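You operate a simulated robot arm through the tools that you are given. There is no shell and no other tool.

Carry out the task below with a simulated two-armed robot. There is one attempt and no reset: what you move stays moved.

TASK
Wipe the chalk off both seam plates and send the cracked one to REWORK.
Fine: wipe with the blue cloth, rub red crayon beside the crack first, put cloth and crayon back. Set down upright: red crayon block. A coat counts when it lies all over at full strength: go over it till it gets no stronger. What is to be rubbed or washed off counts as gone when no trace of it is left.

Only the result counts: the job must be done as asked and must still hold three seconds after the hand-in. Knocking over, shifting, dropping, spilling or breaking anything else fails it. Flat cloth is picked up by pressing the open fingertips on it (5 to 10 N) and closing them slowly along it; thin cloth reads only 2 to 8 mm in the jaws.

THE ROBOT
Two 7-joint arms with fingered hands on one trunk that stands fixed in place. Base frame: the origin is at the foot of the trunk, x ahead of it, y to its left, z up. Readings come in mm, rad, newtons and seconds.
The left shoulder is at [108, 125, 1219], the right one opposite. With the tool pointing down near the work surface each hand reaches from about 100 to 860 mm from the base axis, measured 20 degrees to its own side. Payload 3.7 kg a hand.
The TCP of each hand is the grasp point between the finger pads, 25 mm short of the fingertips. In the tool frame z runs along the fingers and y along their closing line. The gripper opens to 88 mm. The gripper's body begins 29 mm behind the TCP. The gripper is a hand of 5 fingers: y runs from the thumb to the fingers, the wrist lies at [-13, -97, -162] in the tool frame, and closing takes about 1.5 s.
Orientation is that of the tool frame in the base frame, as a unit quaternion [w, x, y, z]. With the fingers straight down and the wrist toward the robot, the tool's x, y and z point along [0, 1, 0], [1, 0, 0] and [0, 0, -1] of the base frame.

THE INTERFACE
- The arms move only by the tool jog_arm. It takes "left_plan", "right_plan" or both (then of equal length, played together; a hand with none holds still); each is a list of rows, each a list of 2 entries, a list of its own where there are three numbers: the shift along the tool's x, y, z in mm, then the turn, a rotation vector about the tool's x, y, z in degrees. In form: [[[dx, dy, dz], [rx, ry, rz]], ...]. A call has 1 to 20 rows; each row shifts and turns the commanded pose from where the row before left it, along the tool's axes as they then stand. "left_fingers" and "right_fingers" are, for a hand that has rows, the finger opening in mm, from 0 to 88, set as the call begins (left out, the last holds). Each row takes 0.2 s and may step no farther than 50 mm and 0.15 rad from the row before; otherwise, or with a gripper value out of range, the whole call is refused. A pose out of reach is approached as far as the arm can. The call stops where the force on the tool passes 50 N (or 10 N more than at its start, if that is more) or the arm is blocked; 0.2 s more then pass. Each finger travels about 45 mm/s and halts on what it meets, pressing with about 29 N; the grip force reading is that of the motor and also rises with nothing between the fingers. The clock runs only during rows and for 0.2 s after the last one: add rows that do not move to give the fingers time. The reply holds the time, the measured pose of the TCP, the force on the tool along the base axes, the opening and the grip force, in the units named above and with some noise, with the torque about the TCP (base axes, N m) and any sound that the robot's microphone picked up, and new pictures: "pictures" is both (left out), scene, wrist or none (wrist: the cameras of the hands that moved).
- Cameras (640 x 400 px; columns grow to the right, rows downward): "scene" is now at [189.7, -34.4, 1351.2]; the picture's right is [-0.41, -0.91, 0.00], its down [-0.60, 0.27, -0.75] and it looks along [0.68, -0.31, -0.66] (base axes); focal length 306 px, centre (320, 200). "left" rides on the left gripper at [-59, -79, -105] in its tool frame; the picture's right is [-0.73, -0.32, 0.61], its down [0.62, -0.68, 0.38] and it looks along [0.29, 0.66, 0.70] (tool axes); focal length 234 px, centre (320, 200). "right" rides on the right gripper at [59, -79, -105] in its tool frame; the picture's right is [-0.73, 0.32, -0.61], its down [-0.62, -0.68, 0.38] and it looks along [-0.29, 0.66, 0.70] (tool axes); focal length 234 px, centre (320, 200). There is no depth. A picture from a camera that has moved, and an enlarged one, comes with that camera's place and axes in the base frame and with its lens.
- slide_trunk(by): slides the trunk up (or, below 0, down) by that many mm; the arms and the scene camera ride with it, the base frame stays. It gives what a move gives, with no picture.
- curl_fingers(index, middle, ring, little, thumb_bend, thumb_turn, hand): sets how far each is bent, from 0 (flat) to 100 (curled in); at 30 the hand is open as for a grip, at 70 the pads meet at the TCP. One left out holds its place. A second passes; each finger stops where it meets its share of the squeeze, and holds until it gets a number again. A gripper value or a shape takes the hand back. It gives what a move gives, with no picture; readings hold the bend of each and the force on index, middle, ring, little, thumb and palm. thumb_turn goes from beside the hand (0) to across from the fingers (100), as for a grip.
- hand_shape(shape, hand): the hand has 5 fingers and takes this shape, open, in about a second: jaw (thumb against the fingers, like two jaws); tri (thumb and two fingers); tip (a fingertip pinch); poke (one finger out to press); point (the index stretched); flat (the hand flat); cup (the hand cupped); fist (a fist). The gripper value then closes the fingers along that shape, each until it touches; the sizes above hold for jaw. It gives what a move gives, with no picture.
- aim_head(pan, tilt): turns the head with the scene camera to pan (to the left, within 1.396 rad either way) and tilt (down, from -0.506 to 1.204), counted from straight ahead of the robot. It gives what a move gives, and a new picture of the scene camera.
- close_up(camera, box): a new picture of the part [left, top, right, bottom] of that camera's present view, enlarged. It takes no simulated time.
- close_job(): hands the job in; it is judged then, once.

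Places have to be worked out from the pictures, the camera data and where the tool is seen. Open the grippers and draw the arms clear of the work before you hand the job in, unless the task says otherwise.

The tools are called after ">>>" as name(argument=value, ...) on one line, values as JSON. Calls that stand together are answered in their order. jog_arm: Moves the arms, as the interface text tells. Its arguments: {"type":"object","properties":{"left_plan":{"type":"array","items":{"type":"array"}},"left_fingers":{"type":"number"},"right_plan":{"type":"array","items":{"type":"array"}},"right_fingers":{"type":"number"},"pictures":{"type":"string","enum":["both","scene","wrist","none"]}},"required":[]} The other tools are called the same way: slide_trunk (by) slides the trunk up or down; hand_shape (shape, hand) gives the hand a shape; curl_fingers (index, middle, ring, little, thumb_bend, thumb_turn, hand) moves the fingers one by one; aim_head (pan, tilt) turns the head that bears the scene camera; close_up (camera, box) takes an enlarged picture of a part of a camera's view; close_job () hands the job in.

At the start:

```text
clock: 0.0
left_tool_pos: [602.9, -37.5, 1111.3]
left_tool_rot: [-0.001, 0.708, 0.707, 0.0]
left_ft_force: [-1.2, -0.7, 0.6]
left_ft_torque: [-0.02, -0.01, 0.0]
left_grip_width: 87.7
left_grasp_force: 0.0
left_shape: jaw
left_bend: [30.0, 30.0, 30.0, 30.0, 30.0, 98.0]
left_finger forces: [0.1, 0.0, 0.1, 0.1, 0.1, 0.0]
right_tool_pos: [341.8, -399.4, 1061.8]
right_tool_rot: [0.0, 0.707, 0.707, 0.001]
right_ft_force: [-0.3, -0.5, 0.3]
right_ft_torque: [0.02, 0.01, 0.02]
right_grip_width: 87.7
right_grasp_force: 0.1
right_shape: jaw
right_bend: [30.0, 30.0, 30.0, 30.0, 30.0, 98.0]
right_finger forces: [0.1, 0.0, 0.1, 0.0, 0.0, 0.0]
trunk travel left (down, up): [-239.0, 177.0]
head pan, tilt: [-0.421, 0.723]
```

scene: 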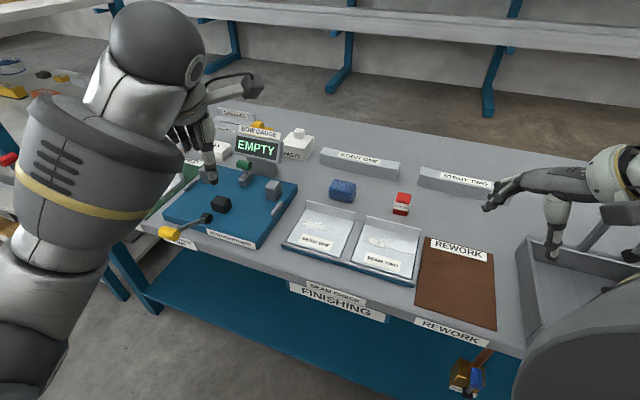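
right: 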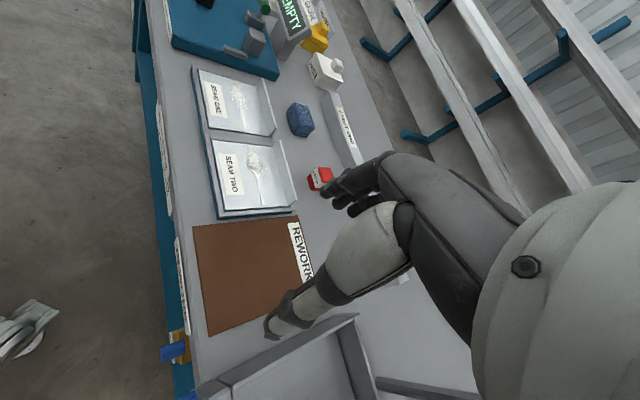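
left: 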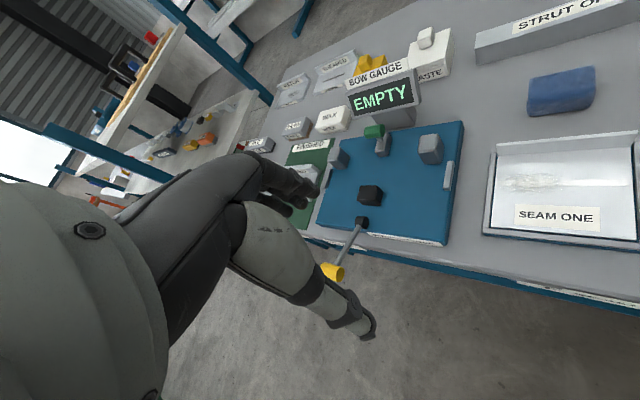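

I start by enlarging the work area in the scene view to identify the plates, cloth and crayon.

>>> close_up(camera="scene", box=[260, 160, 500, 310])

>>> close_up(camera="right", box=[180, 50, 360, 230])

>>> close_up(camera="left", box=[460, 40, 640, 260])

```text
2.67 times, centred on (380, 235) of scene
camera zoom: at [189.7, -34.4, 1351.2], right [-0.41, -0.91, 0.0], down [-0.6, 0.27, -0.75], along [0.68, -0.31, -0.66], focal length 815 px, centre (160, 107)
```

zoom: 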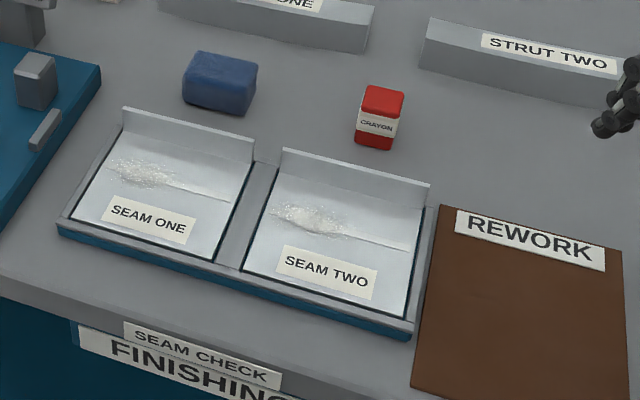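

```text
2.22 times, centred on (270, 140) of right
camera zoom: at [262.6, -340.3, 1164.5], right [0.32, -0.73, 0.61], down [-0.68, -0.62, -0.38], along [0.66, -0.29, -0.7], focal length 520 px, centre (431, 333)
```

zoom: 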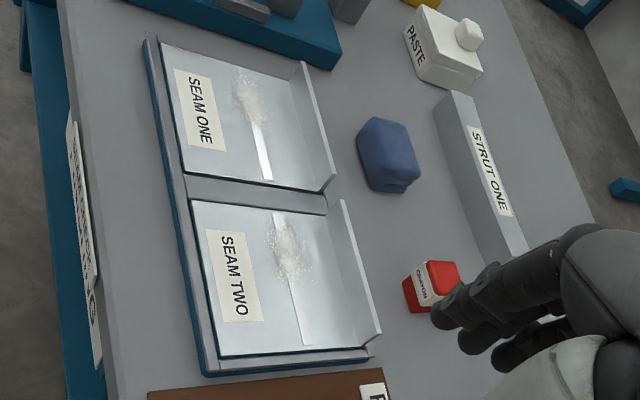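

```text
1.82 times, centred on (550, 150) of left
camera zoom: at [524.5, -95.4, 1217.4], right [-0.32, -0.73, -0.61], down [-0.68, 0.62, -0.38], along [0.66, 0.29, -0.7], focal length 426 px, centre (-98, 291)
```

zoom: 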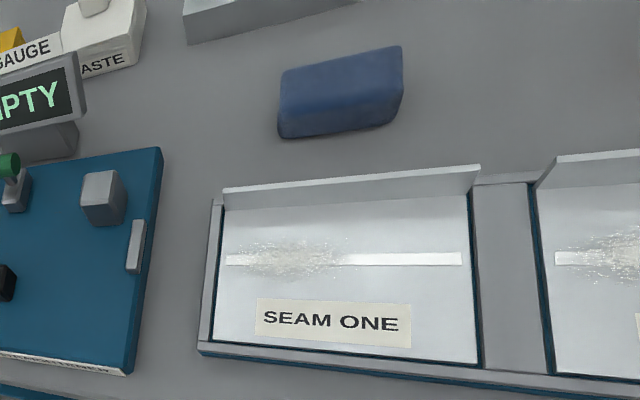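

The bench lies yawed about 45° to my right; plates are near (647,-247) and (531,-358), the crayon near (627,-461) and the cloth near (753,-360), with the table at z≈795. I take closer views of the cloth, crayon and the chalky seams.

>>> close_up(camera="scene", box=[310, 165, 430, 240])

>>> close_up(camera="scene", box=[280, 195, 430, 290])

>>> close_up(camera="scene", box=[400, 130, 640, 360])

>>> close_up(camera="scene", box=[140, 90, 340, 260])

```text
5.33 times, centred on (370, 202) of scene
camera zoom: at [189.7, -34.4, 1351.2], right [-0.41, -0.91, 0.0], down [-0.6, 0.27, -0.75], along [0.68, -0.31, -0.66], focal length 1631 px, centre (53, 187)
```

zoom: 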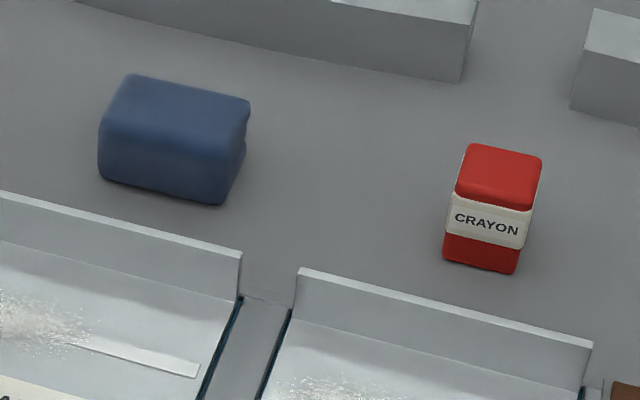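

```text
4.21 times, centred on (355, 242) of scene
camera zoom: at [189.7, -34.4, 1351.2], right [-0.41, -0.91, 0.0], down [-0.6, 0.27, -0.75], along [0.68, -0.31, -0.66], focal length 1288 px, centre (173, 21)
```

zoom: 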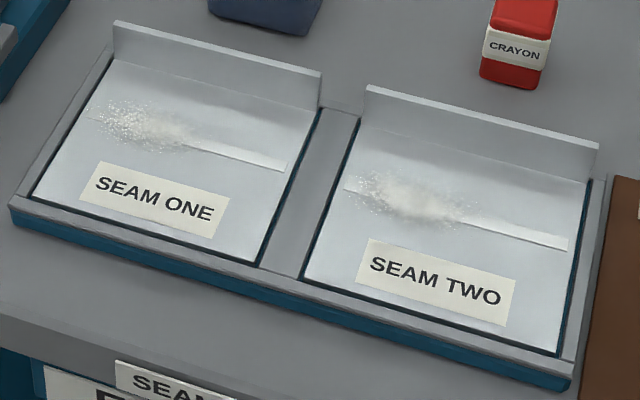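

```text
1.74 times, centred on (520, 245) of scene
camera zoom: at [189.7, -34.4, 1351.2], right [-0.41, -0.91, 0.0], down [-0.6, 0.27, -0.75], along [0.68, -0.31, -0.66], focal length 532 px, centre (-28, 122)
```

zoom: 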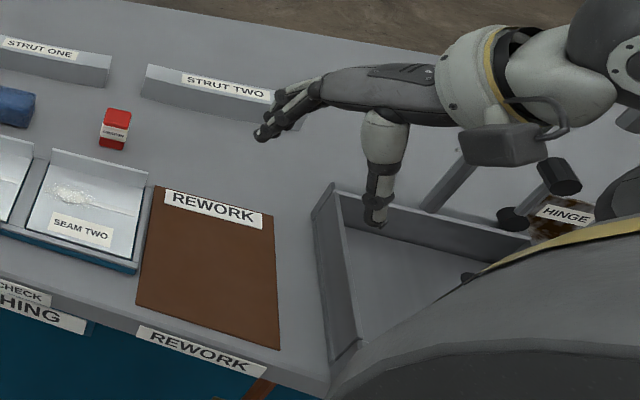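

```text
2.35 times, centred on (240, 175) of scene
camera zoom: at [189.7, -34.4, 1351.2], right [-0.41, -0.91, 0.0], down [-0.6, 0.27, -0.75], along [0.68, -0.31, -0.66], focal length 720 px, centre (508, 259)
```

zoom: 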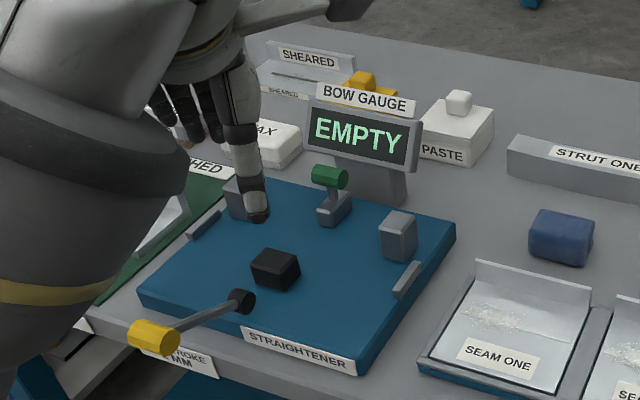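

The cloth looks like a folded pad about 65×43×35 mm and the crayon a block about 32 mm wide; both have room around them. First I draw the left arm away to the left and turn the right hand about 46° so its closing line matches the bench's depth direction.

>>> jog_arm(left_plan=[[[40, -25, -10], [0, 0, 0]], [[40, -25, -10], [0, 0, 0]], [[40, -25, -10], [0, 0, 0]], [[40, -25, -10], [0, 0, 0]], [[40, -25, -10], [0, 0, 0]], [[0, 0, 0], [0, 0, 0]]], right_plan=[[[0, 0, 0], [0, 0, 7.67]], [[0, 0, 0], [0, 0, 7.67]], [[0, 0, 0], [0, 0, 7.67]], [[0, 0, 0], [0, 0, 7.67]], [[0, 0, 0], [0, 0, 7.67]], [[0, 0, 0], [0, 0, 7.67]]], pictures="both")

```text
clock: 1.4
left_tool_pos: [476.6, 161.6, 1158.7]
left_tool_rot: [0.0, 0.708, 0.707, 0.0]
left_ft_force: [-0.2, 0.1, 0.3]
left_ft_torque: [-0.01, 0.02, 0.01]
left_grip_width: 88.0
left_grasp_force: 0.1
left_shape: jaw
left_bend: [30.0, 30.0, 30.0, 30.0, 30.0, 98.0]
left_finger forces: [0.0, 0.0, 0.0, 0.0, 0.0, 0.1]
right_tool_pos: [369.1, -436.2, 1061.2]
right_tool_rot: [-0.002, 0.928, 0.373, 0.0]
right_ft_force: [-0.5, 0.8, 0.0]
right_ft_torque: [0.02, -0.02, -0.01]
right_grip_width: 87.6
right_grasp_force: 0.0
right_shape: jaw
right_bend: [30.0, 30.0, 30.0, 30.0, 30.0, 98.0]
right_finger forces: [0.1, 0.1, 0.0, 0.0, 0.1, 0.1]
right hand out of reach, approached as far as the arm can: row 1, 2, 3, 4, 5
trunk travel left (down, up): [-239.0, 177.0]
head pan, tilt: [-0.421, 0.723]
camera scene: at [190.4, -34.8, 1351.0], right [-0.41, -0.91, 0.0], down [-0.6, 0.27, -0.75], along [0.68, -0.31, -0.66], focal length 306 px, centre (320, 200)
camera right: at [356.4, -337.3, 1165.0], right [-0.3, -0.74, 0.61], down [-0.92, 0.06, -0.38], along [0.25, -0.67, -0.7], focal length 234 px, centre (320, 200)
camera left: at [398.5, 103.2, 1266.2], right [-0.32, -0.73, -0.61], down [-0.68, 0.62, -0.38], along [0.66, 0.29, -0.7], focal length 234 px, centre (320, 200)
```

scene: 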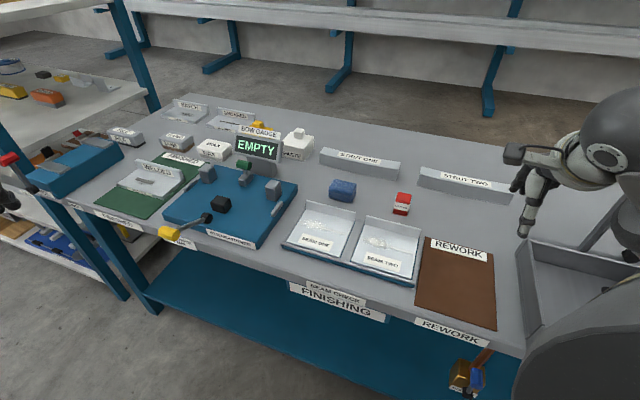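
right: 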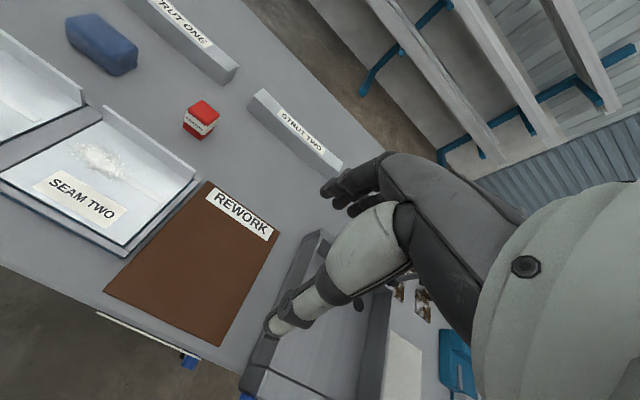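
left: 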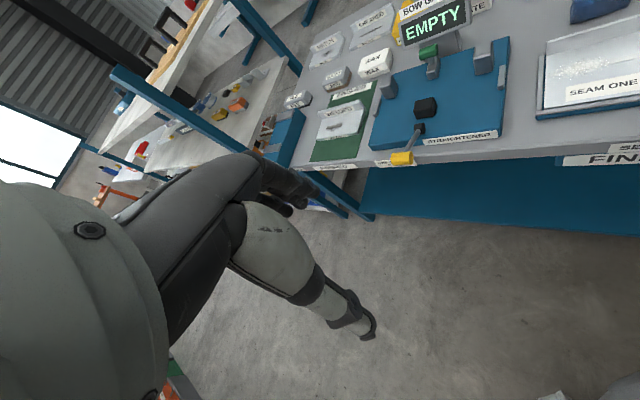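

The right hand is turned as wanted (closing line along the bench depth). I now carry it above the cloth at about (752,-360,950).

>>> jog_arm(right_plan=[[[32.9, 21, 11.1], [0, 0, 0]], [[32.9, 21, 11.1], [0, 0, 0]], [[32.9, 21, 11.1], [0, 0, 0]], [[32.9, 21, 11.1], [0, 0, 0]], [[32.9, 21, 11.1], [0, 0, 0]], [[32.9, 21, 11.1], [0, 0, 0]], [[32.9, 21, 11.1], [0, 0, 0]], [[32.9, 21, 11.1], [0, 0, 0]], [[32.9, 21, 11.1], [0, 0, 0]], [[32.9, 21, 11.1], [0, 0, 0]], [[0, 0, 0], [0, 0, 0]]], pictures="both")

```text
clock: 3.8
left_tool_pos: [476.7, 160.8, 1160.4]
left_tool_rot: [0.0, 0.708, 0.707, 0.0]
left_ft_force: [-0.2, -1.0, -0.9]
left_ft_torque: [-0.01, -0.04, -0.05]
left_grip_width: 87.7
left_grasp_force: 0.1
left_shape: jaw
left_bend: [30.0, 30.0, 30.0, 30.0, 30.0, 98.0]
left_finger forces: [0.0, 0.0, 0.0, 0.0, 0.1, 0.0]
right_tool_pos: [749.8, -357.6, 951.5]
right_tool_rot: [-0.001, 0.927, 0.375, 0.0]
right_ft_force: [0.4, -0.4, -0.2]
right_ft_torque: [-0.04, -0.03, 0.01]
right_grip_width: 87.5
right_grasp_force: 0.1
right_shape: jaw
right_bend: [30.0, 30.0, 30.0, 30.0, 30.0, 98.0]
right_finger forces: [0.1, 0.0, 0.1, 0.0, 0.0, 0.0]
trunk travel left (down, up): [-239.0, 177.0]
head pan, tilt: [-0.421, 0.723]
camera scene: at [189.4, -34.6, 1351.3], right [-0.41, -0.91, 0.0], down [-0.6, 0.27, -0.75], along [0.68, -0.31, -0.66], focal length 306 px, centre (320, 200)
camera right: at [737.4, -259.5, 1055.1], right [-0.3, -0.74, 0.61], down [-0.92, 0.06, -0.38], along [0.25, -0.67, -0.7], focal length 234 px, centre (320, 200)
```

scene: 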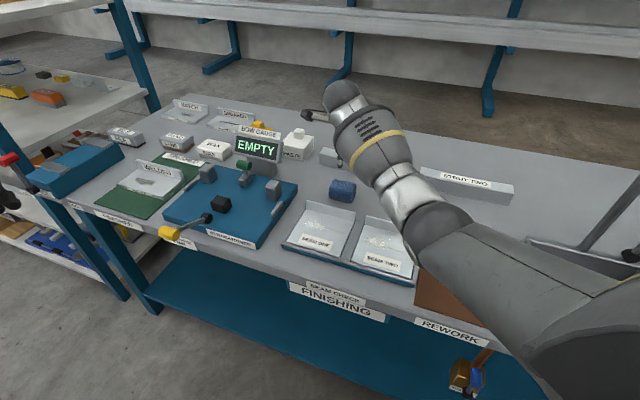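
right: 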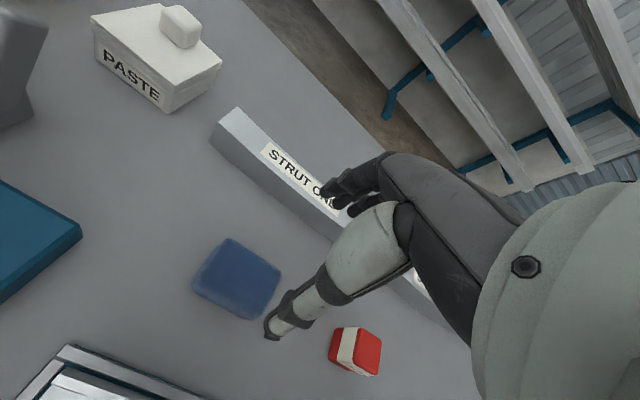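

The hand is above the cloth; I enlarge the wrist and scene views to locate the cloth accurately.

>>> close_up(camera="right", box=[160, 180, 400, 400])

>>> close_up(camera="scene", box=[300, 150, 420, 225])

```text
1.82 times, centred on (280, 290) of right
camera zoom: at [737.4, -259.5, 1055.1], right [-0.3, -0.74, 0.61], down [-0.92, 0.06, -0.38], along [0.25, -0.67, -0.7], focal length 426 px, centre (393, 36)
```

zoom: 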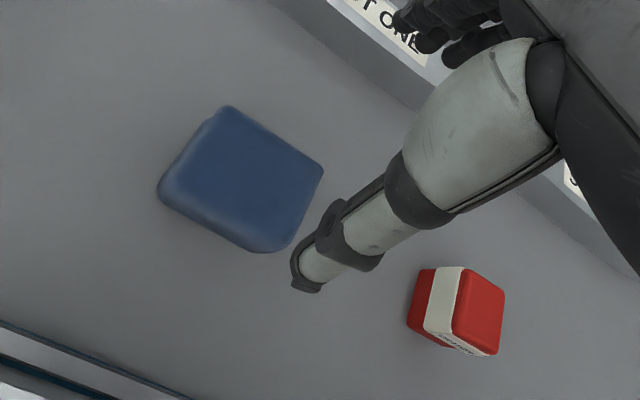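

```text
5.33 times, centred on (360, 188) of scene
camera zoom: at [189.4, -34.6, 1351.3], right [-0.41, -0.91, 0.0], down [-0.6, 0.27, -0.75], along [0.68, -0.31, -0.66], focal length 1631 px, centre (107, 267)
```

zoom: 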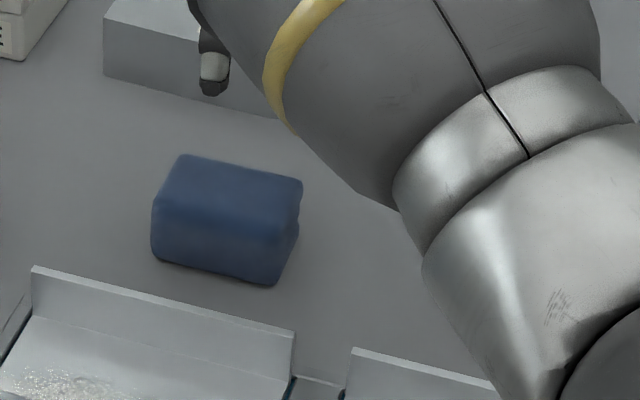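

Rays from both cameras put the cloth centre near (748,-354), about 70×43 mm, aligned with the hand; the TCP at (750,-358) is well centred. I lower the hand in steps toward it.

>>> jog_arm(right_plan=[[[0, 0, 25], [0, 0, 0]], [[0, 0, 25], [0, 0, 0]], [[0, 0, 25], [0, 0, 0]], [[0, 0, 20], [0, 0, 0]], [[0, 0, 0], [0, 0, 0]]], pictures="both")

```text
clock: 5.0
left_tool_pos: [476.6, 161.1, 1159.5]
left_tool_rot: [0.0, 0.707, 0.707, -0.001]
left_ft_force: [-0.5, -0.5, -0.2]
left_ft_torque: [0.01, 0.02, -0.04]
left_grip_width: 87.6
left_grasp_force: 0.2
left_shape: jaw
left_bend: [30.0, 30.0, 30.0, 30.0, 30.0, 98.0]
left_finger forces: [0.0, 0.1, 0.1, 0.0, 0.1, 0.1]
right_tool_pos: [749.9, -356.7, 854.8]
right_tool_rot: [-0.001, 0.927, 0.375, 0.0]
right_ft_force: [-0.4, 0.3, 0.0]
right_ft_torque: [-0.04, -0.01, -0.01]
right_grip_width: 87.7
right_grasp_force: 0.0
right_shape: jaw
right_bend: [30.0, 30.0, 30.0, 30.0, 30.0, 98.0]
right_finger forces: [0.0, 0.0, 0.1, 0.0, 0.0, 0.1]
trunk travel left (down, up): [-239.0, 177.0]
head pan, tilt: [-0.421, 0.723]
camera scene: at [189.6, -34.4, 1351.2], right [-0.41, -0.91, 0.0], down [-0.6, 0.27, -0.75], along [0.68, -0.31, -0.66], focal length 306 px, centre (320, 200)
camera right: at [738.3, -258.9, 959.1], right [-0.3, -0.74, 0.61], down [-0.92, 0.06, -0.38], along [0.25, -0.67, -0.7], focal length 234 px, centre (320, 200)
```

scene: 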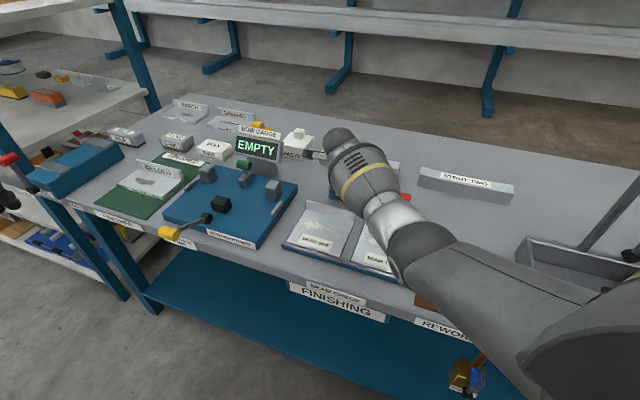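
right: 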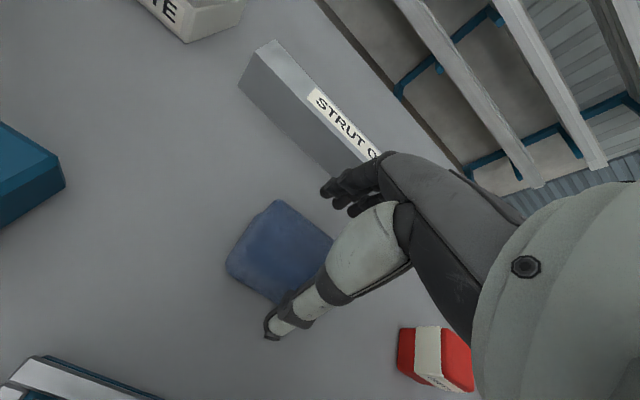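

The cloth's left edges place its centre near (748,-354) again, so the grip is centred. I lower 26 mm so the fingertips end about 8 mm above the table.

>>> jog_arm(right_plan=[[[0, 0, 9], [0, 0, 0]], [[0, 0, 9], [0, 0, 0]], [[0, 0, 8], [0, 0, 0]], [[0, 0, 0], [0, 0, 0]]], pictures="wrist")

>>> close_up(camera="scene", box=[300, 140, 420, 215])

```text
clock: 6.0
left_tool_pos: [477.4, 161.6, 1160.3]
left_tool_rot: [0.001, 0.707, 0.707, 0.0]
left_ft_force: [-0.3, 0.7, -0.4]
left_ft_torque: [0.0, 0.02, 0.03]
left_grip_width: 87.7
left_grasp_force: 0.0
left_shape: jaw
left_bend: [30.0, 30.0, 30.0, 30.0, 30.0, 98.0]
left_finger forces: [0.1, 0.0, 0.0, 0.0, 0.1, 0.0]
right_tool_pos: [748.9, -357.6, 829.9]
right_tool_rot: [0.0, 0.927, 0.374, 0.0]
right_ft_force: [0.1, 0.3, 0.4]
right_ft_torque: [0.01, 0.02, -0.02]
right_grip_width: 87.6
right_grasp_force: 0.1
right_shape: jaw
right_bend: [30.0, 30.0, 30.0, 30.0, 30.0, 98.0]
right_finger forces: [0.0, 0.0, 0.1, 0.0, 0.0, 0.0]
trunk travel left (down, up): [-239.0, 177.0]
head pan, tilt: [-0.421, 0.723]
camera right: at [736.7, -257.8, 933.5], right [-0.3, -0.74, 0.61], down [-0.92, 0.06, -0.38], along [0.25, -0.67, -0.7], focal length 234 px, centre (320, 200)
```

right: 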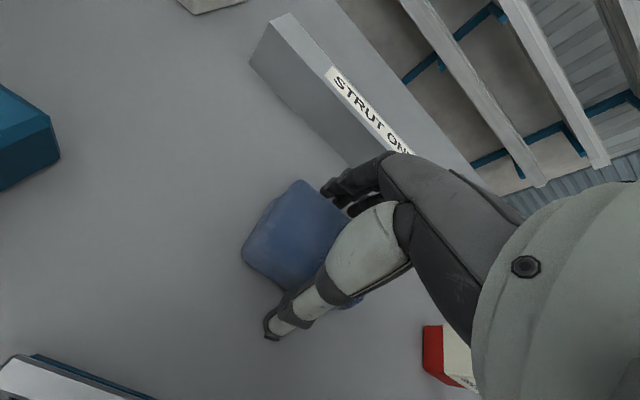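

```text
5.33 times, centred on (360, 178) of scene
camera zoom: at [189.7, -34.4, 1351.2], right [-0.41, -0.91, 0.0], down [-0.6, 0.27, -0.75], along [0.68, -0.31, -0.66], focal length 1631 px, centre (107, 320)
```

zoom: 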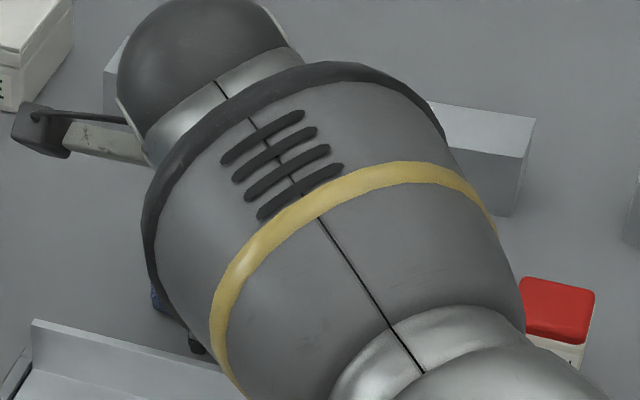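

The cloth sits between thumb and fingers with no contact force. I close the hand on it.

>>> jog_arm(right_plan=[[[0, 0, 0], [0, 0, 0]], [[0, 0, 0], [0, 0, 0]], [[0, 0, 0], [0, 0, 0]], [[0, 0, 0], [0, 0, 0]], [[0, 0, 0], [0, 0, 0]], [[0, 0, 0], [0, 0, 0]], [[0, 0, 0], [0, 0, 0]], [[0, 0, 0], [0, 0, 0]]], right_fingers=20, pictures="wrist")

```text
clock: 7.8
left_tool_pos: [476.5, 162.9, 1159.9]
left_tool_rot: [0.0, 0.707, 0.707, 0.0]
left_ft_force: [-0.1, 0.0, 1.2]
left_ft_torque: [0.0, 0.01, -0.03]
left_grip_width: 87.7
left_grasp_force: 0.0
left_shape: jaw
left_bend: [30.0, 30.0, 30.0, 30.0, 30.0, 98.0]
left_finger forces: [0.0, 0.0, 0.0, 0.0, 0.0, 0.1]
right_tool_pos: [749.5, -356.1, 828.9]
right_tool_rot: [-0.001, 0.927, 0.375, 0.0]
right_ft_force: [-0.1, 0.4, -0.5]
right_ft_torque: [0.0, -0.01, 0.01]
right_grip_width: 43.6
right_grasp_force: 29.2
right_shape: jaw
right_bend: [74.0, 51.0, 49.0, 54.0, 62.0, 98.0]
right_finger forces: [14.7, 8.0, 3.5, 1.1, 26.9, 0.0]
trunk travel left (down, up): [-239.0, 177.0]
head pan, tilt: [-0.421, 0.723]
camera right: at [736.7, -257.9, 933.5], right [-0.3, -0.74, 0.61], down [-0.92, 0.06, -0.38], along [0.25, -0.67, -0.7], focal length 234 px, centre (320, 200)
```

right: 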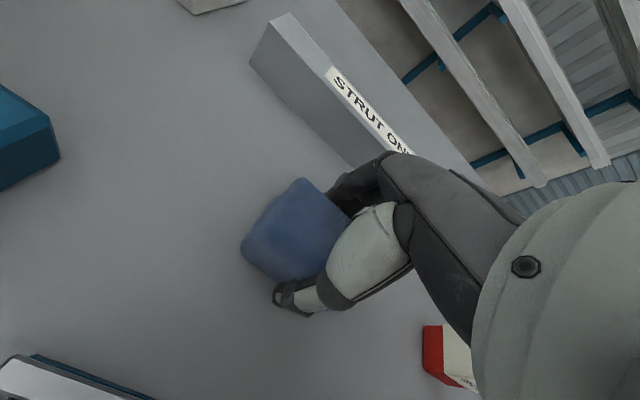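

The grip holds at 43.6 mm width with about 29 N. I lift the cloth straight up 70 mm and check that it comes along.

>>> jog_arm(right_plan=[[[0, 0, -10], [0, 0, 0]], [[0, 0, -15], [0, 0, 0]], [[0, 0, -20], [0, 0, 0]], [[0, 0, -25], [0, 0, 0]], [[0, 0, 0], [0, 0, 0]]], pictures="both")

>>> close_up(camera="right", box=[200, 140, 440, 340])

```text
clock: 9.0
left_tool_pos: [478.1, 160.8, 1159.6]
left_tool_rot: [0.0, 0.707, 0.707, 0.0]
left_ft_force: [-0.2, 0.5, -0.1]
left_ft_torque: [-0.06, 0.03, 0.0]
left_grip_width: 87.8
left_grasp_force: 0.0
left_shape: jaw
left_bend: [30.0, 30.0, 30.0, 30.0, 30.0, 98.0]
left_finger forces: [0.1, 0.0, 0.0, 0.1, 0.1, 0.1]
right_tool_pos: [748.7, -357.0, 900.9]
right_tool_rot: [0.0, 0.927, 0.375, 0.001]
right_ft_force: [0.0, 0.5, -0.5]
right_ft_torque: [0.03, 0.01, -0.01]
right_grip_width: 43.6
right_grasp_force: 28.7
right_shape: jaw
right_bend: [74.0, 51.0, 49.0, 54.0, 62.0, 98.0]
right_finger forces: [14.9, 8.0, 3.5, 1.1, 26.9, 0.0]
trunk travel left (down, up): [-239.0, 177.0]
head pan, tilt: [-0.421, 0.723]
camera scene: at [190.0, -34.5, 1351.1], right [-0.41, -0.91, 0.0], down [-0.6, 0.27, -0.75], along [0.68, -0.31, -0.66], focal length 306 px, centre (320, 200)
camera right: at [735.8, -258.7, 1003.8], right [-0.3, -0.74, 0.61], down [-0.92, 0.06, -0.38], along [0.25, -0.67, -0.7], focal length 234 px, centre (320, 200)
```

scene: 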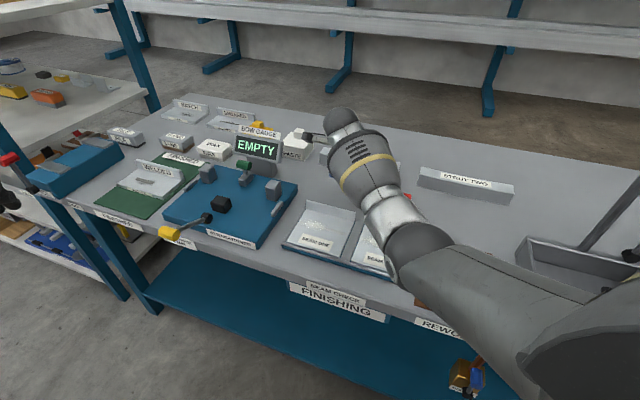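
right: 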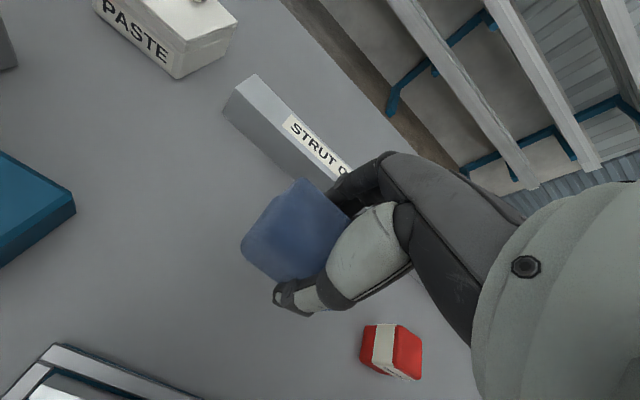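

```text
2.00 times, centred on (320, 240) of right
camera zoom: at [735.8, -258.7, 1003.8], right [-0.3, -0.74, 0.61], down [-0.92, 0.06, -0.38], along [0.25, -0.67, -0.7], focal length 468 px, centre (320, 120)
```

zoom: 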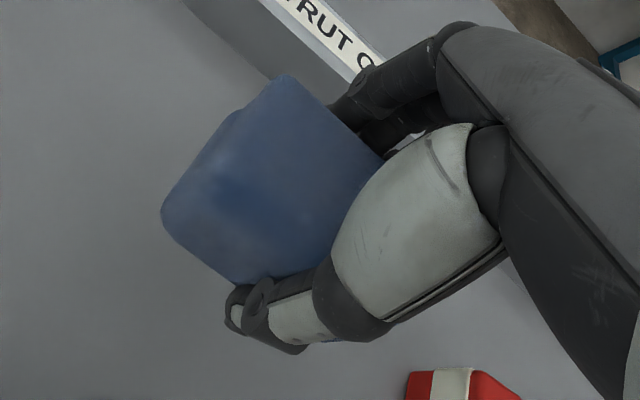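

The cloth is held securely. Before wiping I take a sharper look at both chalk patches and the flanges to plan clearances.

>>> close_up(camera="scene", box=[280, 198, 360, 260])

>>> close_up(camera="left", box=[520, 20, 640, 130])

```text
6.45 times, centred on (320, 229) of scene
camera zoom: at [190.0, -34.5, 1351.1], right [-0.41, -0.91, 0.0], down [-0.6, 0.27, -0.75], along [0.68, -0.31, -0.66], focal length 1973 px, centre (320, 13)
```

zoom: 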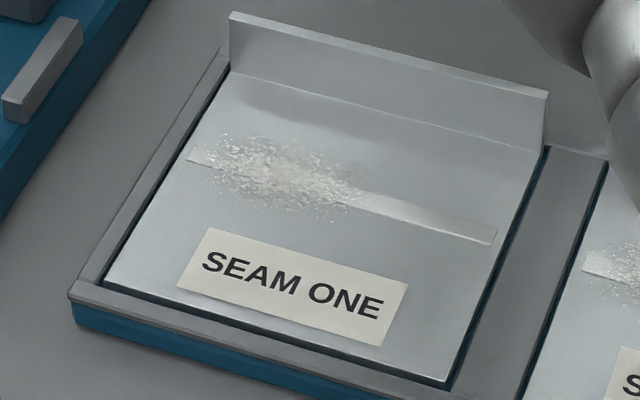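

```text
3.64 times, centred on (580, 75) of left
camera zoom: at [398.6, 103.2, 1266.4], right [-0.32, -0.73, -0.61], down [-0.68, 0.62, -0.38], along [0.66, 0.29, -0.7], focal length 852 px, centre (-626, 654)
```

zoom: 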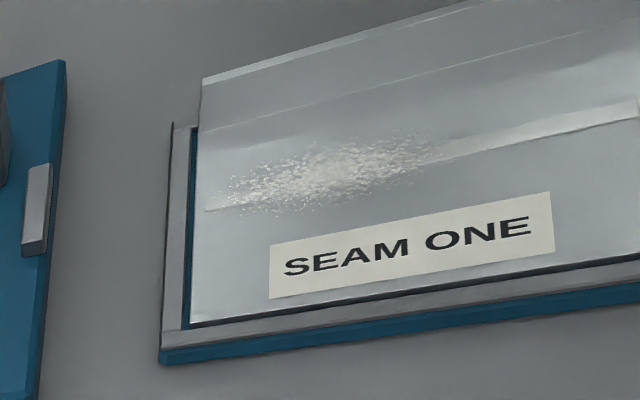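

Chalk one spans roughly ±18 mm around the seam and lies 28 mm clear of the flange, so the cloth (43 mm deep) fits. I move the cloth over the flange to above chalk one (about (660,-235)).

>>> jog_arm(right_plan=[[[0, 0, -15], [0, 0, 0]], [[3, -36, 0], [0, 0, 0]], [[3, -36, 0], [0, 0, 0]], [[3, -36, 0], [0, 0, 0]], [[3, -36, 0], [0, 0, 0]], [[0, 0, 18], [0, 0, 0]], [[0, 0, 18], [0, 0, 0]], [[0, 0, 0], [0, 0, 0]]], pictures="both")

>>> close_up(camera="scene", box=[270, 180, 390, 280])

>>> close_up(camera="left", box=[500, 0, 640, 130])

```text
clock: 10.8
left_tool_pos: [478.2, 161.3, 1159.6]
left_tool_rot: [0.001, 0.706, 0.708, -0.001]
left_ft_force: [-0.6, 0.6, -0.5]
left_ft_torque: [0.0, -0.01, 0.02]
left_grip_width: 87.8
left_grasp_force: 0.0
left_shape: jaw
left_bend: [30.0, 30.0, 30.0, 30.0, 30.0, 98.0]
left_finger forces: [0.0, 0.1, 0.1, 0.1, 0.0, 0.0]
right_tool_pos: [658.7, -246.7, 878.0]
right_tool_rot: [-0.001, 0.927, 0.374, 0.0]
right_ft_force: [0.1, -0.3, -0.2]
right_ft_torque: [-0.02, -0.05, -0.01]
right_grip_width: 43.8
right_grasp_force: 28.9
right_shape: jaw
right_bend: [74.0, 51.0, 49.0, 54.0, 62.0, 98.0]
right_finger forces: [14.9, 8.0, 3.5, 1.0, 26.9, 0.0]
trunk travel left (down, up): [-239.0, 177.0]
head pan, tilt: [-0.421, 0.723]
camera scene: at [189.8, -34.5, 1351.2], right [-0.41, -0.91, 0.0], down [-0.6, 0.27, -0.75], along [0.68, -0.31, -0.66], focal length 306 px, centre (320, 200)
camera right: at [645.8, -147.1, 981.9], right [-0.3, -0.74, 0.61], down [-0.92, 0.06, -0.38], along [0.25, -0.67, -0.7], focal length 234 px, centre (320, 200)
```

scene: 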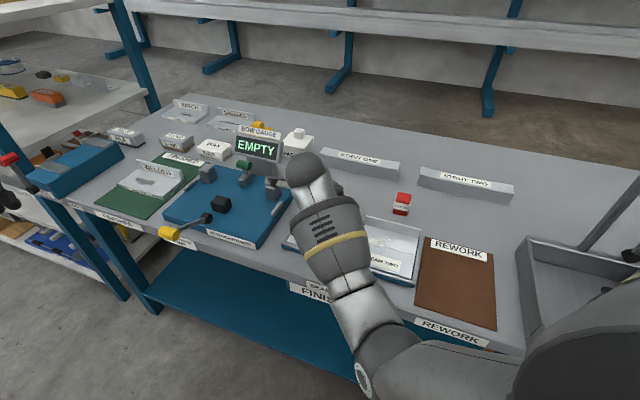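
right: 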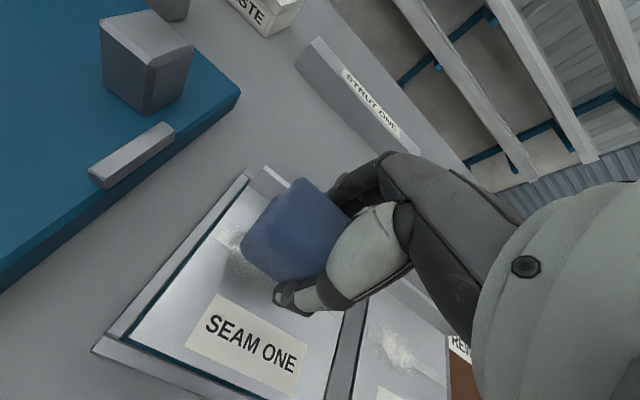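

```text
4.00 times, centred on (330, 230) of scene
camera zoom: at [189.8, -34.5, 1351.2], right [-0.41, -0.91, 0.0], down [-0.6, 0.27, -0.75], along [0.68, -0.31, -0.66], focal length 1223 px, centre (280, 80)
```

zoom: 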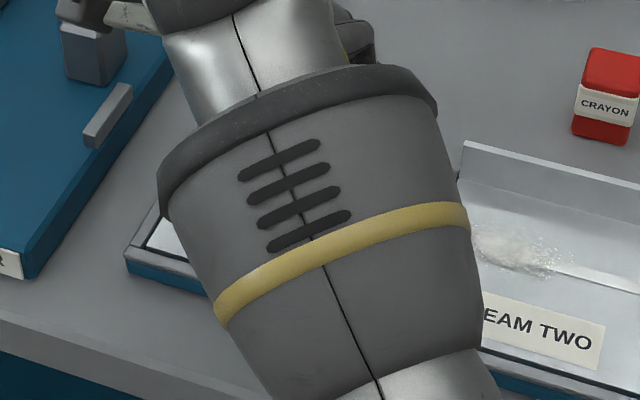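

```text
3.08 times, centred on (570, 65) of left
camera zoom: at [398.3, 103.2, 1266.5], right [-0.32, -0.73, -0.61], down [-0.68, 0.62, -0.38], along [0.66, 0.29, -0.7], focal length 720 px, centre (-449, 615)
```

zoom: 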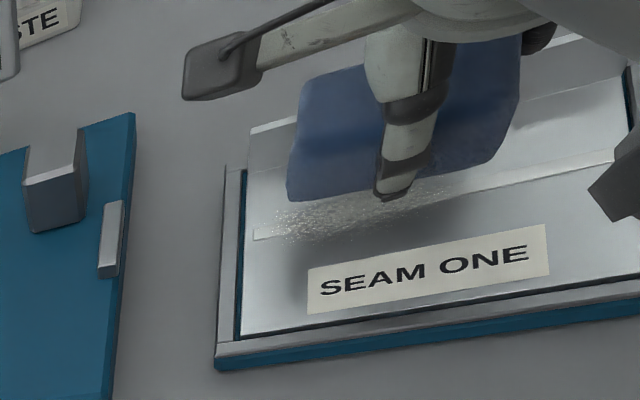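

The cloth hangs above chalk one at v≈635, u≈-303 in bench coordinates. I lower it carefully toward contact.

>>> jog_arm(right_plan=[[[0, -2, 8], [0, 0, 0]], [[0, 0, 8], [0, 0, 0]], [[0, 0, 6], [0, 0, 0]], [[0, 0, 0], [0, 0, 0]]], pictures="none")

>>> close_up(camera="left", box=[520, 0, 640, 110])

```text
clock: 11.8
left_tool_pos: [476.7, 161.6, 1160.6]
left_tool_rot: [0.0, 0.708, 0.707, -0.001]
left_ft_force: [-0.2, -0.5, -0.3]
left_ft_torque: [0.02, 0.02, 0.02]
left_grip_width: 87.7
left_grasp_force: 0.0
left_shape: jaw
left_bend: [30.0, 30.0, 30.0, 30.0, 30.0, 98.0]
left_finger forces: [0.0, 0.0, 0.0, 0.1, 0.1, 0.1]
right_tool_pos: [657.0, -242.2, 856.3]
right_tool_rot: [0.001, 0.927, 0.375, 0.0]
right_ft_force: [-0.1, 0.5, 0.7]
right_ft_torque: [-0.04, -0.01, -0.02]
right_grip_width: 43.4
right_grasp_force: 28.7
right_shape: jaw
right_bend: [74.0, 51.0, 49.0, 54.0, 62.0, 98.0]
right_finger forces: [14.7, 10.0, 3.3, 1.0, 27.1, 0.1]
trunk travel left (down, up): [-239.0, 177.0]
head pan, tilt: [-0.421, 0.723]
```

```text
3.64 times, centred on (580, 55) of left
camera zoom: at [398.2, 103.4, 1266.6], right [-0.32, -0.73, -0.61], down [-0.68, 0.62, -0.38], along [0.66, 0.29, -0.7], focal length 852 px, centre (-626, 727)
```

zoom: 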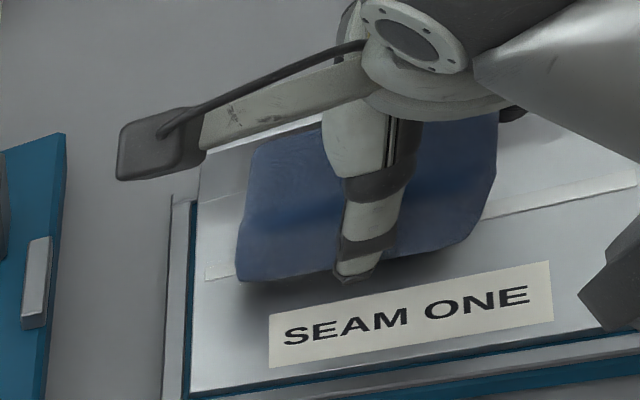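

No contact yet at TCP z=856. I go down in small steps.

>>> jog_arm(right_plan=[[[0, 0, 2], [0, 0, 0]], [[0, 0, 2], [0, 0, 0]], [[0, 0, 2], [0, 0, 0]], [[0, 0, 0], [0, 0, 0]]], pictures="none")

```text
clock: 12.8
left_tool_pos: [476.3, 161.7, 1160.1]
left_tool_rot: [0.0, 0.707, 0.707, 0.001]
left_ft_force: [-0.2, -1.0, -0.7]
left_ft_torque: [0.01, 0.0, 0.02]
left_grip_width: 87.4
left_grasp_force: 0.0
left_shape: jaw
left_bend: [30.0, 30.0, 30.0, 30.0, 30.0, 98.0]
left_finger forces: [0.1, 0.0, 0.0, 0.0, 0.0, 0.0]
right_tool_pos: [655.7, -242.6, 851.0]
right_tool_rot: [0.001, 0.927, 0.375, 0.001]
right_ft_force: [-2.8, 3.9, 5.4]
right_ft_torque: [-0.16, -0.11, -0.04]
right_grip_width: 43.1
right_grasp_force: 28.8
right_shape: jaw
right_bend: [74.0, 52.0, 49.0, 55.0, 62.0, 98.0]
right_finger forces: [14.3, 19.1, 3.3, 1.0, 28.8, 0.0]
trunk travel left (down, up): [-239.0, 177.0]
head pan, tilt: [-0.421, 0.723]
```

Force pushes back toward me and the middle finger's load rose: the finger knuckles are meeting the flange, not the cloth the plate. I lift away and will turn the hand 90° so thumb and fingers sit left and right of the cloth instead.

>>> jog_arm(right_plan=[[[0, -3, -5], [0, 0, 0]], [[0, 0, -25], [0, 0, 0]], [[0, 0, -40], [0, 0, 0]], [[0, 0, 0], [0, 0, -8.2]], [[0, 0, 0], [0, 0, -8.2]], [[0, 0, 0], [0, 0, -8.2]], [[0, 0, 0], [0, 0, -8.2]], [[0, 0, 0], [0, 0, -8.2]], [[0, 0, 0], [0, 0, -8.2]], [[0, 0, 0], [0, 0, -8.2]], [[0, 0, 0], [0, 0, -8.2]], [[0, 0, 0], [0, 0, -8.2]], [[0, 0, 0], [0, 0, -8.2]], [[0, 0, 0], [0, 0, -8.0]], [[0, 0, 0], [0, 0, 0]]], pictures="both")

```text
clock: 16.0
left_tool_pos: [477.2, 161.3, 1159.6]
left_tool_rot: [0.0, 0.707, 0.707, 0.0]
left_ft_force: [-0.1, -0.6, -0.2]
left_ft_torque: [0.02, 0.01, -0.02]
left_grip_width: 87.7
left_grasp_force: 0.0
left_shape: jaw
left_bend: [30.0, 30.0, 30.0, 30.0, 30.0, 98.0]
left_finger forces: [0.0, 0.0, 0.0, 0.0, 0.1, 0.0]
right_tool_pos: [653.9, -241.2, 920.4]
right_tool_rot: [0.0, 0.39, 0.921, 0.0]
right_ft_force: [-0.6, -0.1, -0.8]
right_ft_torque: [0.02, 0.04, 0.0]
right_grip_width: 43.3
right_grasp_force: 28.6
right_shape: jaw
right_bend: [74.0, 52.0, 49.0, 55.0, 62.0, 98.0]
right_finger forces: [15.1, 8.7, 3.6, 0.9, 27.3, 0.0]
trunk travel left (down, up): [-239.0, 177.0]
head pan, tilt: [-0.421, 0.723]
camera scene: at [189.8, -34.4, 1351.2], right [-0.41, -0.91, 0.0], down [-0.6, 0.27, -0.75], along [0.68, -0.31, -0.66], focal length 306 px, centre (320, 200)
camera right: at [556.8, -252.4, 1023.9], right [0.74, -0.3, 0.61], down [-0.06, -0.92, -0.38], along [0.67, 0.25, -0.7], focal length 234 px, centre (320, 200)
```

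scene: 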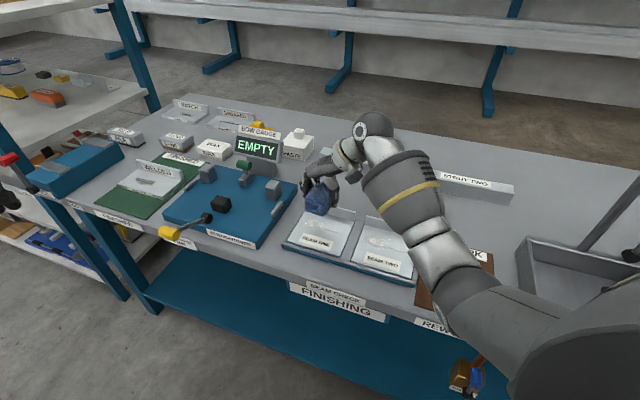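
right: 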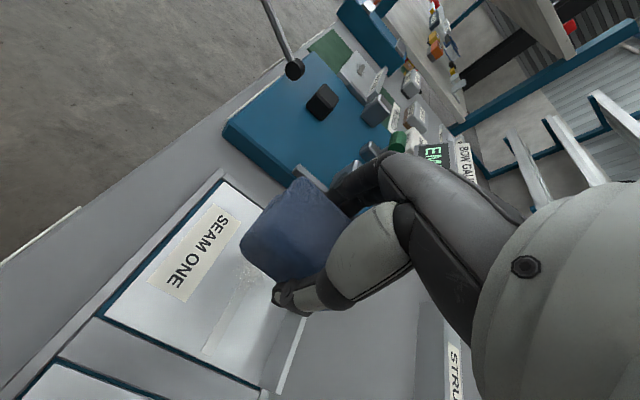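

The hand is now turned with thumb and fingers at the cloth's left and right. I look at it enlarged.

>>> close_up(camera="scene", box=[280, 150, 400, 260])

>>> close_up(camera="left", box=[500, 0, 640, 120])

```text
3.64 times, centred on (340, 205) of scene
camera zoom: at [189.8, -34.4, 1351.2], right [-0.41, -0.91, 0.0], down [-0.6, 0.27, -0.75], along [0.68, -0.31, -0.66], focal length 1112 px, centre (247, 182)
```

zoom: 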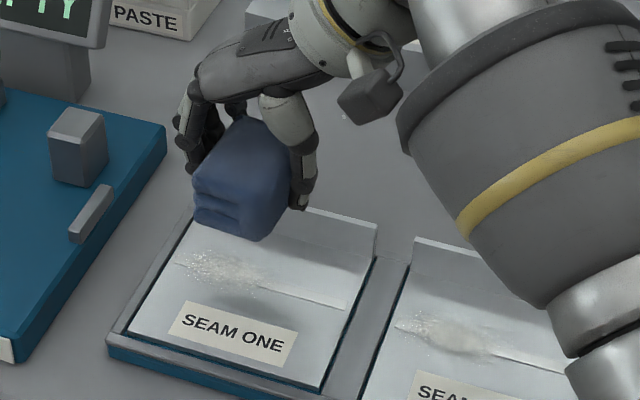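

```text
3.33 times, centred on (570, 60) of left
camera zoom: at [398.4, 103.3, 1266.5], right [-0.32, -0.73, -0.61], down [-0.68, 0.62, -0.38], along [0.66, 0.29, -0.7], focal length 781 px, centre (-513, 667)
```

zoom: 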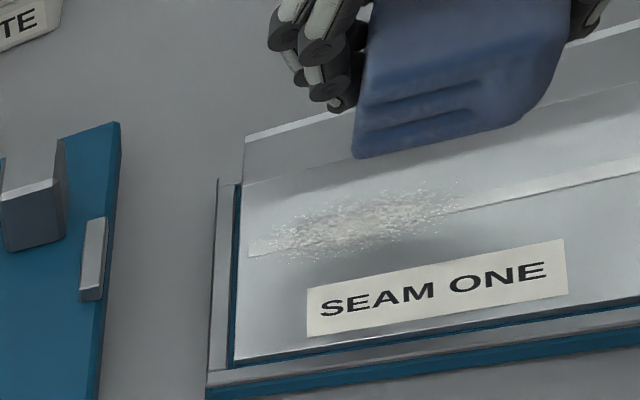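

Clearances look good this way (cloth spans v≈593–661, flange at ≈680). I lower toward the plate, then in fine steps to feel contact.

>>> jog_arm(right_plan=[[[0, 0, 20], [0, 0, 0]], [[0, 0, 20], [0, 0, 0]], [[0, 0, 18], [0, 0, 0]], [[0, 0, 2], [0, 0, 0]], [[0, 0, 2], [0, 0, 0]], [[0, 0, 2], [0, 0, 0]], [[0, 0, 0], [0, 0, 0]]], pictures="none")

>>> close_up(camera="scene", box=[280, 170, 400, 270])

>>> close_up(camera="left", box=[500, 0, 640, 120])

```text
clock: 17.6
left_tool_pos: [477.8, 162.1, 1160.1]
left_tool_rot: [-0.001, 0.707, 0.707, 0.0]
left_ft_force: [0.0, -0.9, -0.4]
left_ft_torque: [-0.01, 0.02, 0.01]
left_grip_width: 87.9
left_grasp_force: 0.0
left_shape: jaw
left_bend: [30.0, 30.0, 30.0, 30.0, 30.0, 98.0]
left_finger forces: [0.0, 0.1, 0.0, 0.0, 0.1, 0.0]
right_tool_pos: [654.2, -240.0, 857.1]
right_tool_rot: [-0.001, 0.39, 0.921, 0.001]
right_ft_force: [0.7, -0.7, -0.8]
right_ft_torque: [0.0, 0.03, -0.03]
right_grip_width: 43.3
right_grasp_force: 29.2
right_shape: jaw
right_bend: [74.0, 52.0, 49.0, 55.0, 62.0, 98.0]
right_finger forces: [15.0, 8.6, 3.6, 1.0, 27.4, 0.0]
trunk travel left (down, up): [-239.0, 177.0]
head pan, tilt: [-0.421, 0.723]
```

```text
4.00 times, centred on (340, 220) of scene
camera zoom: at [189.8, -34.4, 1351.2], right [-0.41, -0.91, 0.0], down [-0.6, 0.27, -0.75], along [0.68, -0.31, -0.66], focal length 1223 px, centre (240, 120)
```

zoom: 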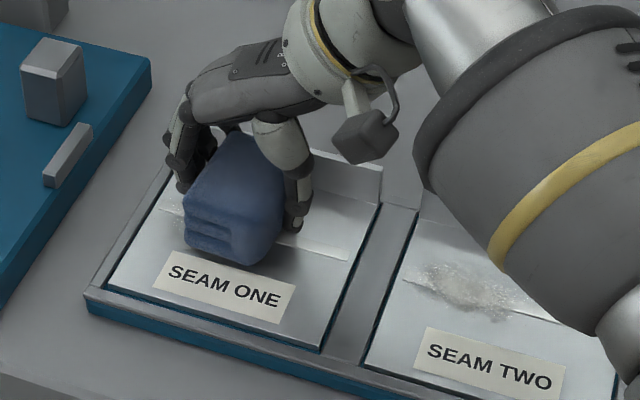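

```text
3.33 times, centred on (570, 60) of left
camera zoom: at [398.4, 103.3, 1266.5], right [-0.32, -0.73, -0.61], down [-0.68, 0.62, -0.38], along [0.66, 0.29, -0.7], focal length 781 px, centre (-513, 667)
```

zoom: 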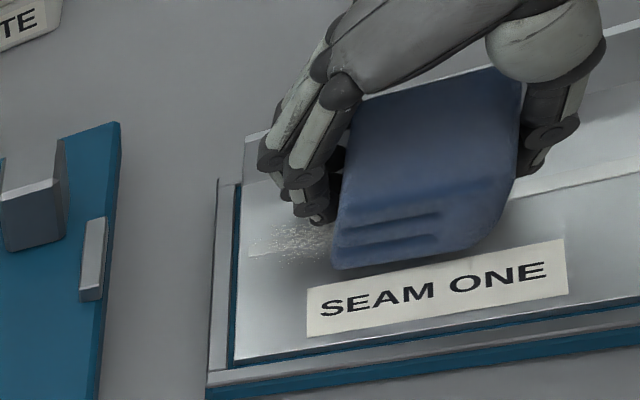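

No contact at TCP z=857; I keep lowering in 2 mm steps.

>>> jog_arm(right_plan=[[[0, 0, 2], [0, 0, 0]], [[0, 0, 2], [0, 0, 0]], [[0, 0, 2], [0, 0, 0]], [[0, 0, 0], [0, 0, 0]]], pictures="none")

```text
clock: 18.6
left_tool_pos: [478.0, 160.6, 1159.7]
left_tool_rot: [-0.001, 0.707, 0.708, 0.0]
left_ft_force: [0.5, -0.7, -0.2]
left_ft_torque: [-0.02, 0.03, 0.02]
left_grip_width: 87.6
left_grasp_force: 0.1
left_shape: jaw
left_bend: [30.0, 30.0, 30.0, 30.0, 30.0, 98.0]
left_finger forces: [0.1, 0.0, 0.0, 0.0, 0.0, 0.0]
right_tool_pos: [653.8, -240.8, 850.4]
right_tool_rot: [0.0, 0.391, 0.921, 0.001]
right_ft_force: [-0.3, 0.5, -0.9]
right_ft_torque: [0.0, 0.0, 0.02]
right_grip_width: 43.4
right_grasp_force: 28.9
right_shape: jaw
right_bend: [74.0, 52.0, 49.0, 55.0, 62.0, 98.0]
right_finger forces: [15.0, 8.7, 3.6, 1.0, 27.3, 0.0]
trunk travel left (down, up): [-239.0, 177.0]
head pan, tilt: [-0.421, 0.723]
```

No contact at 850.4 either; continuing down.

>>> jog_arm(right_plan=[[[0, 0, 2], [0, 0, 0]], [[0, 0, 2], [0, 0, 0]], [[0, 0, 1], [0, 0, 0]], [[0, 0, 0], [0, 0, 0]]], pictures="none")

```text
clock: 19.6
left_tool_pos: [475.1, 161.4, 1160.4]
left_tool_rot: [0.001, 0.707, 0.707, 0.001]
left_ft_force: [0.3, -0.9, -0.2]
left_ft_torque: [-0.01, -0.02, -0.02]
left_grip_width: 87.6
left_grasp_force: 0.0
left_shape: jaw
left_bend: [30.0, 30.0, 30.0, 30.0, 30.0, 98.0]
left_finger forces: [0.0, 0.1, 0.1, 0.1, 0.0, 0.1]
right_tool_pos: [654.3, -241.3, 848.2]
right_tool_rot: [0.003, 0.392, 0.92, 0.001]
right_ft_force: [-1.1, -1.1, 14.5]
right_ft_torque: [-0.09, 0.1, 0.02]
right_grip_width: 43.2
right_grasp_force: 29.4
right_shape: jaw
right_bend: [74.0, 52.0, 49.0, 55.0, 62.0, 98.0]
right_finger forces: [15.1, 8.8, 3.7, 1.0, 28.5, 0.1]
trunk travel left (down, up): [-239.0, 177.0]
head pan, tilt: [-0.421, 0.723]
```

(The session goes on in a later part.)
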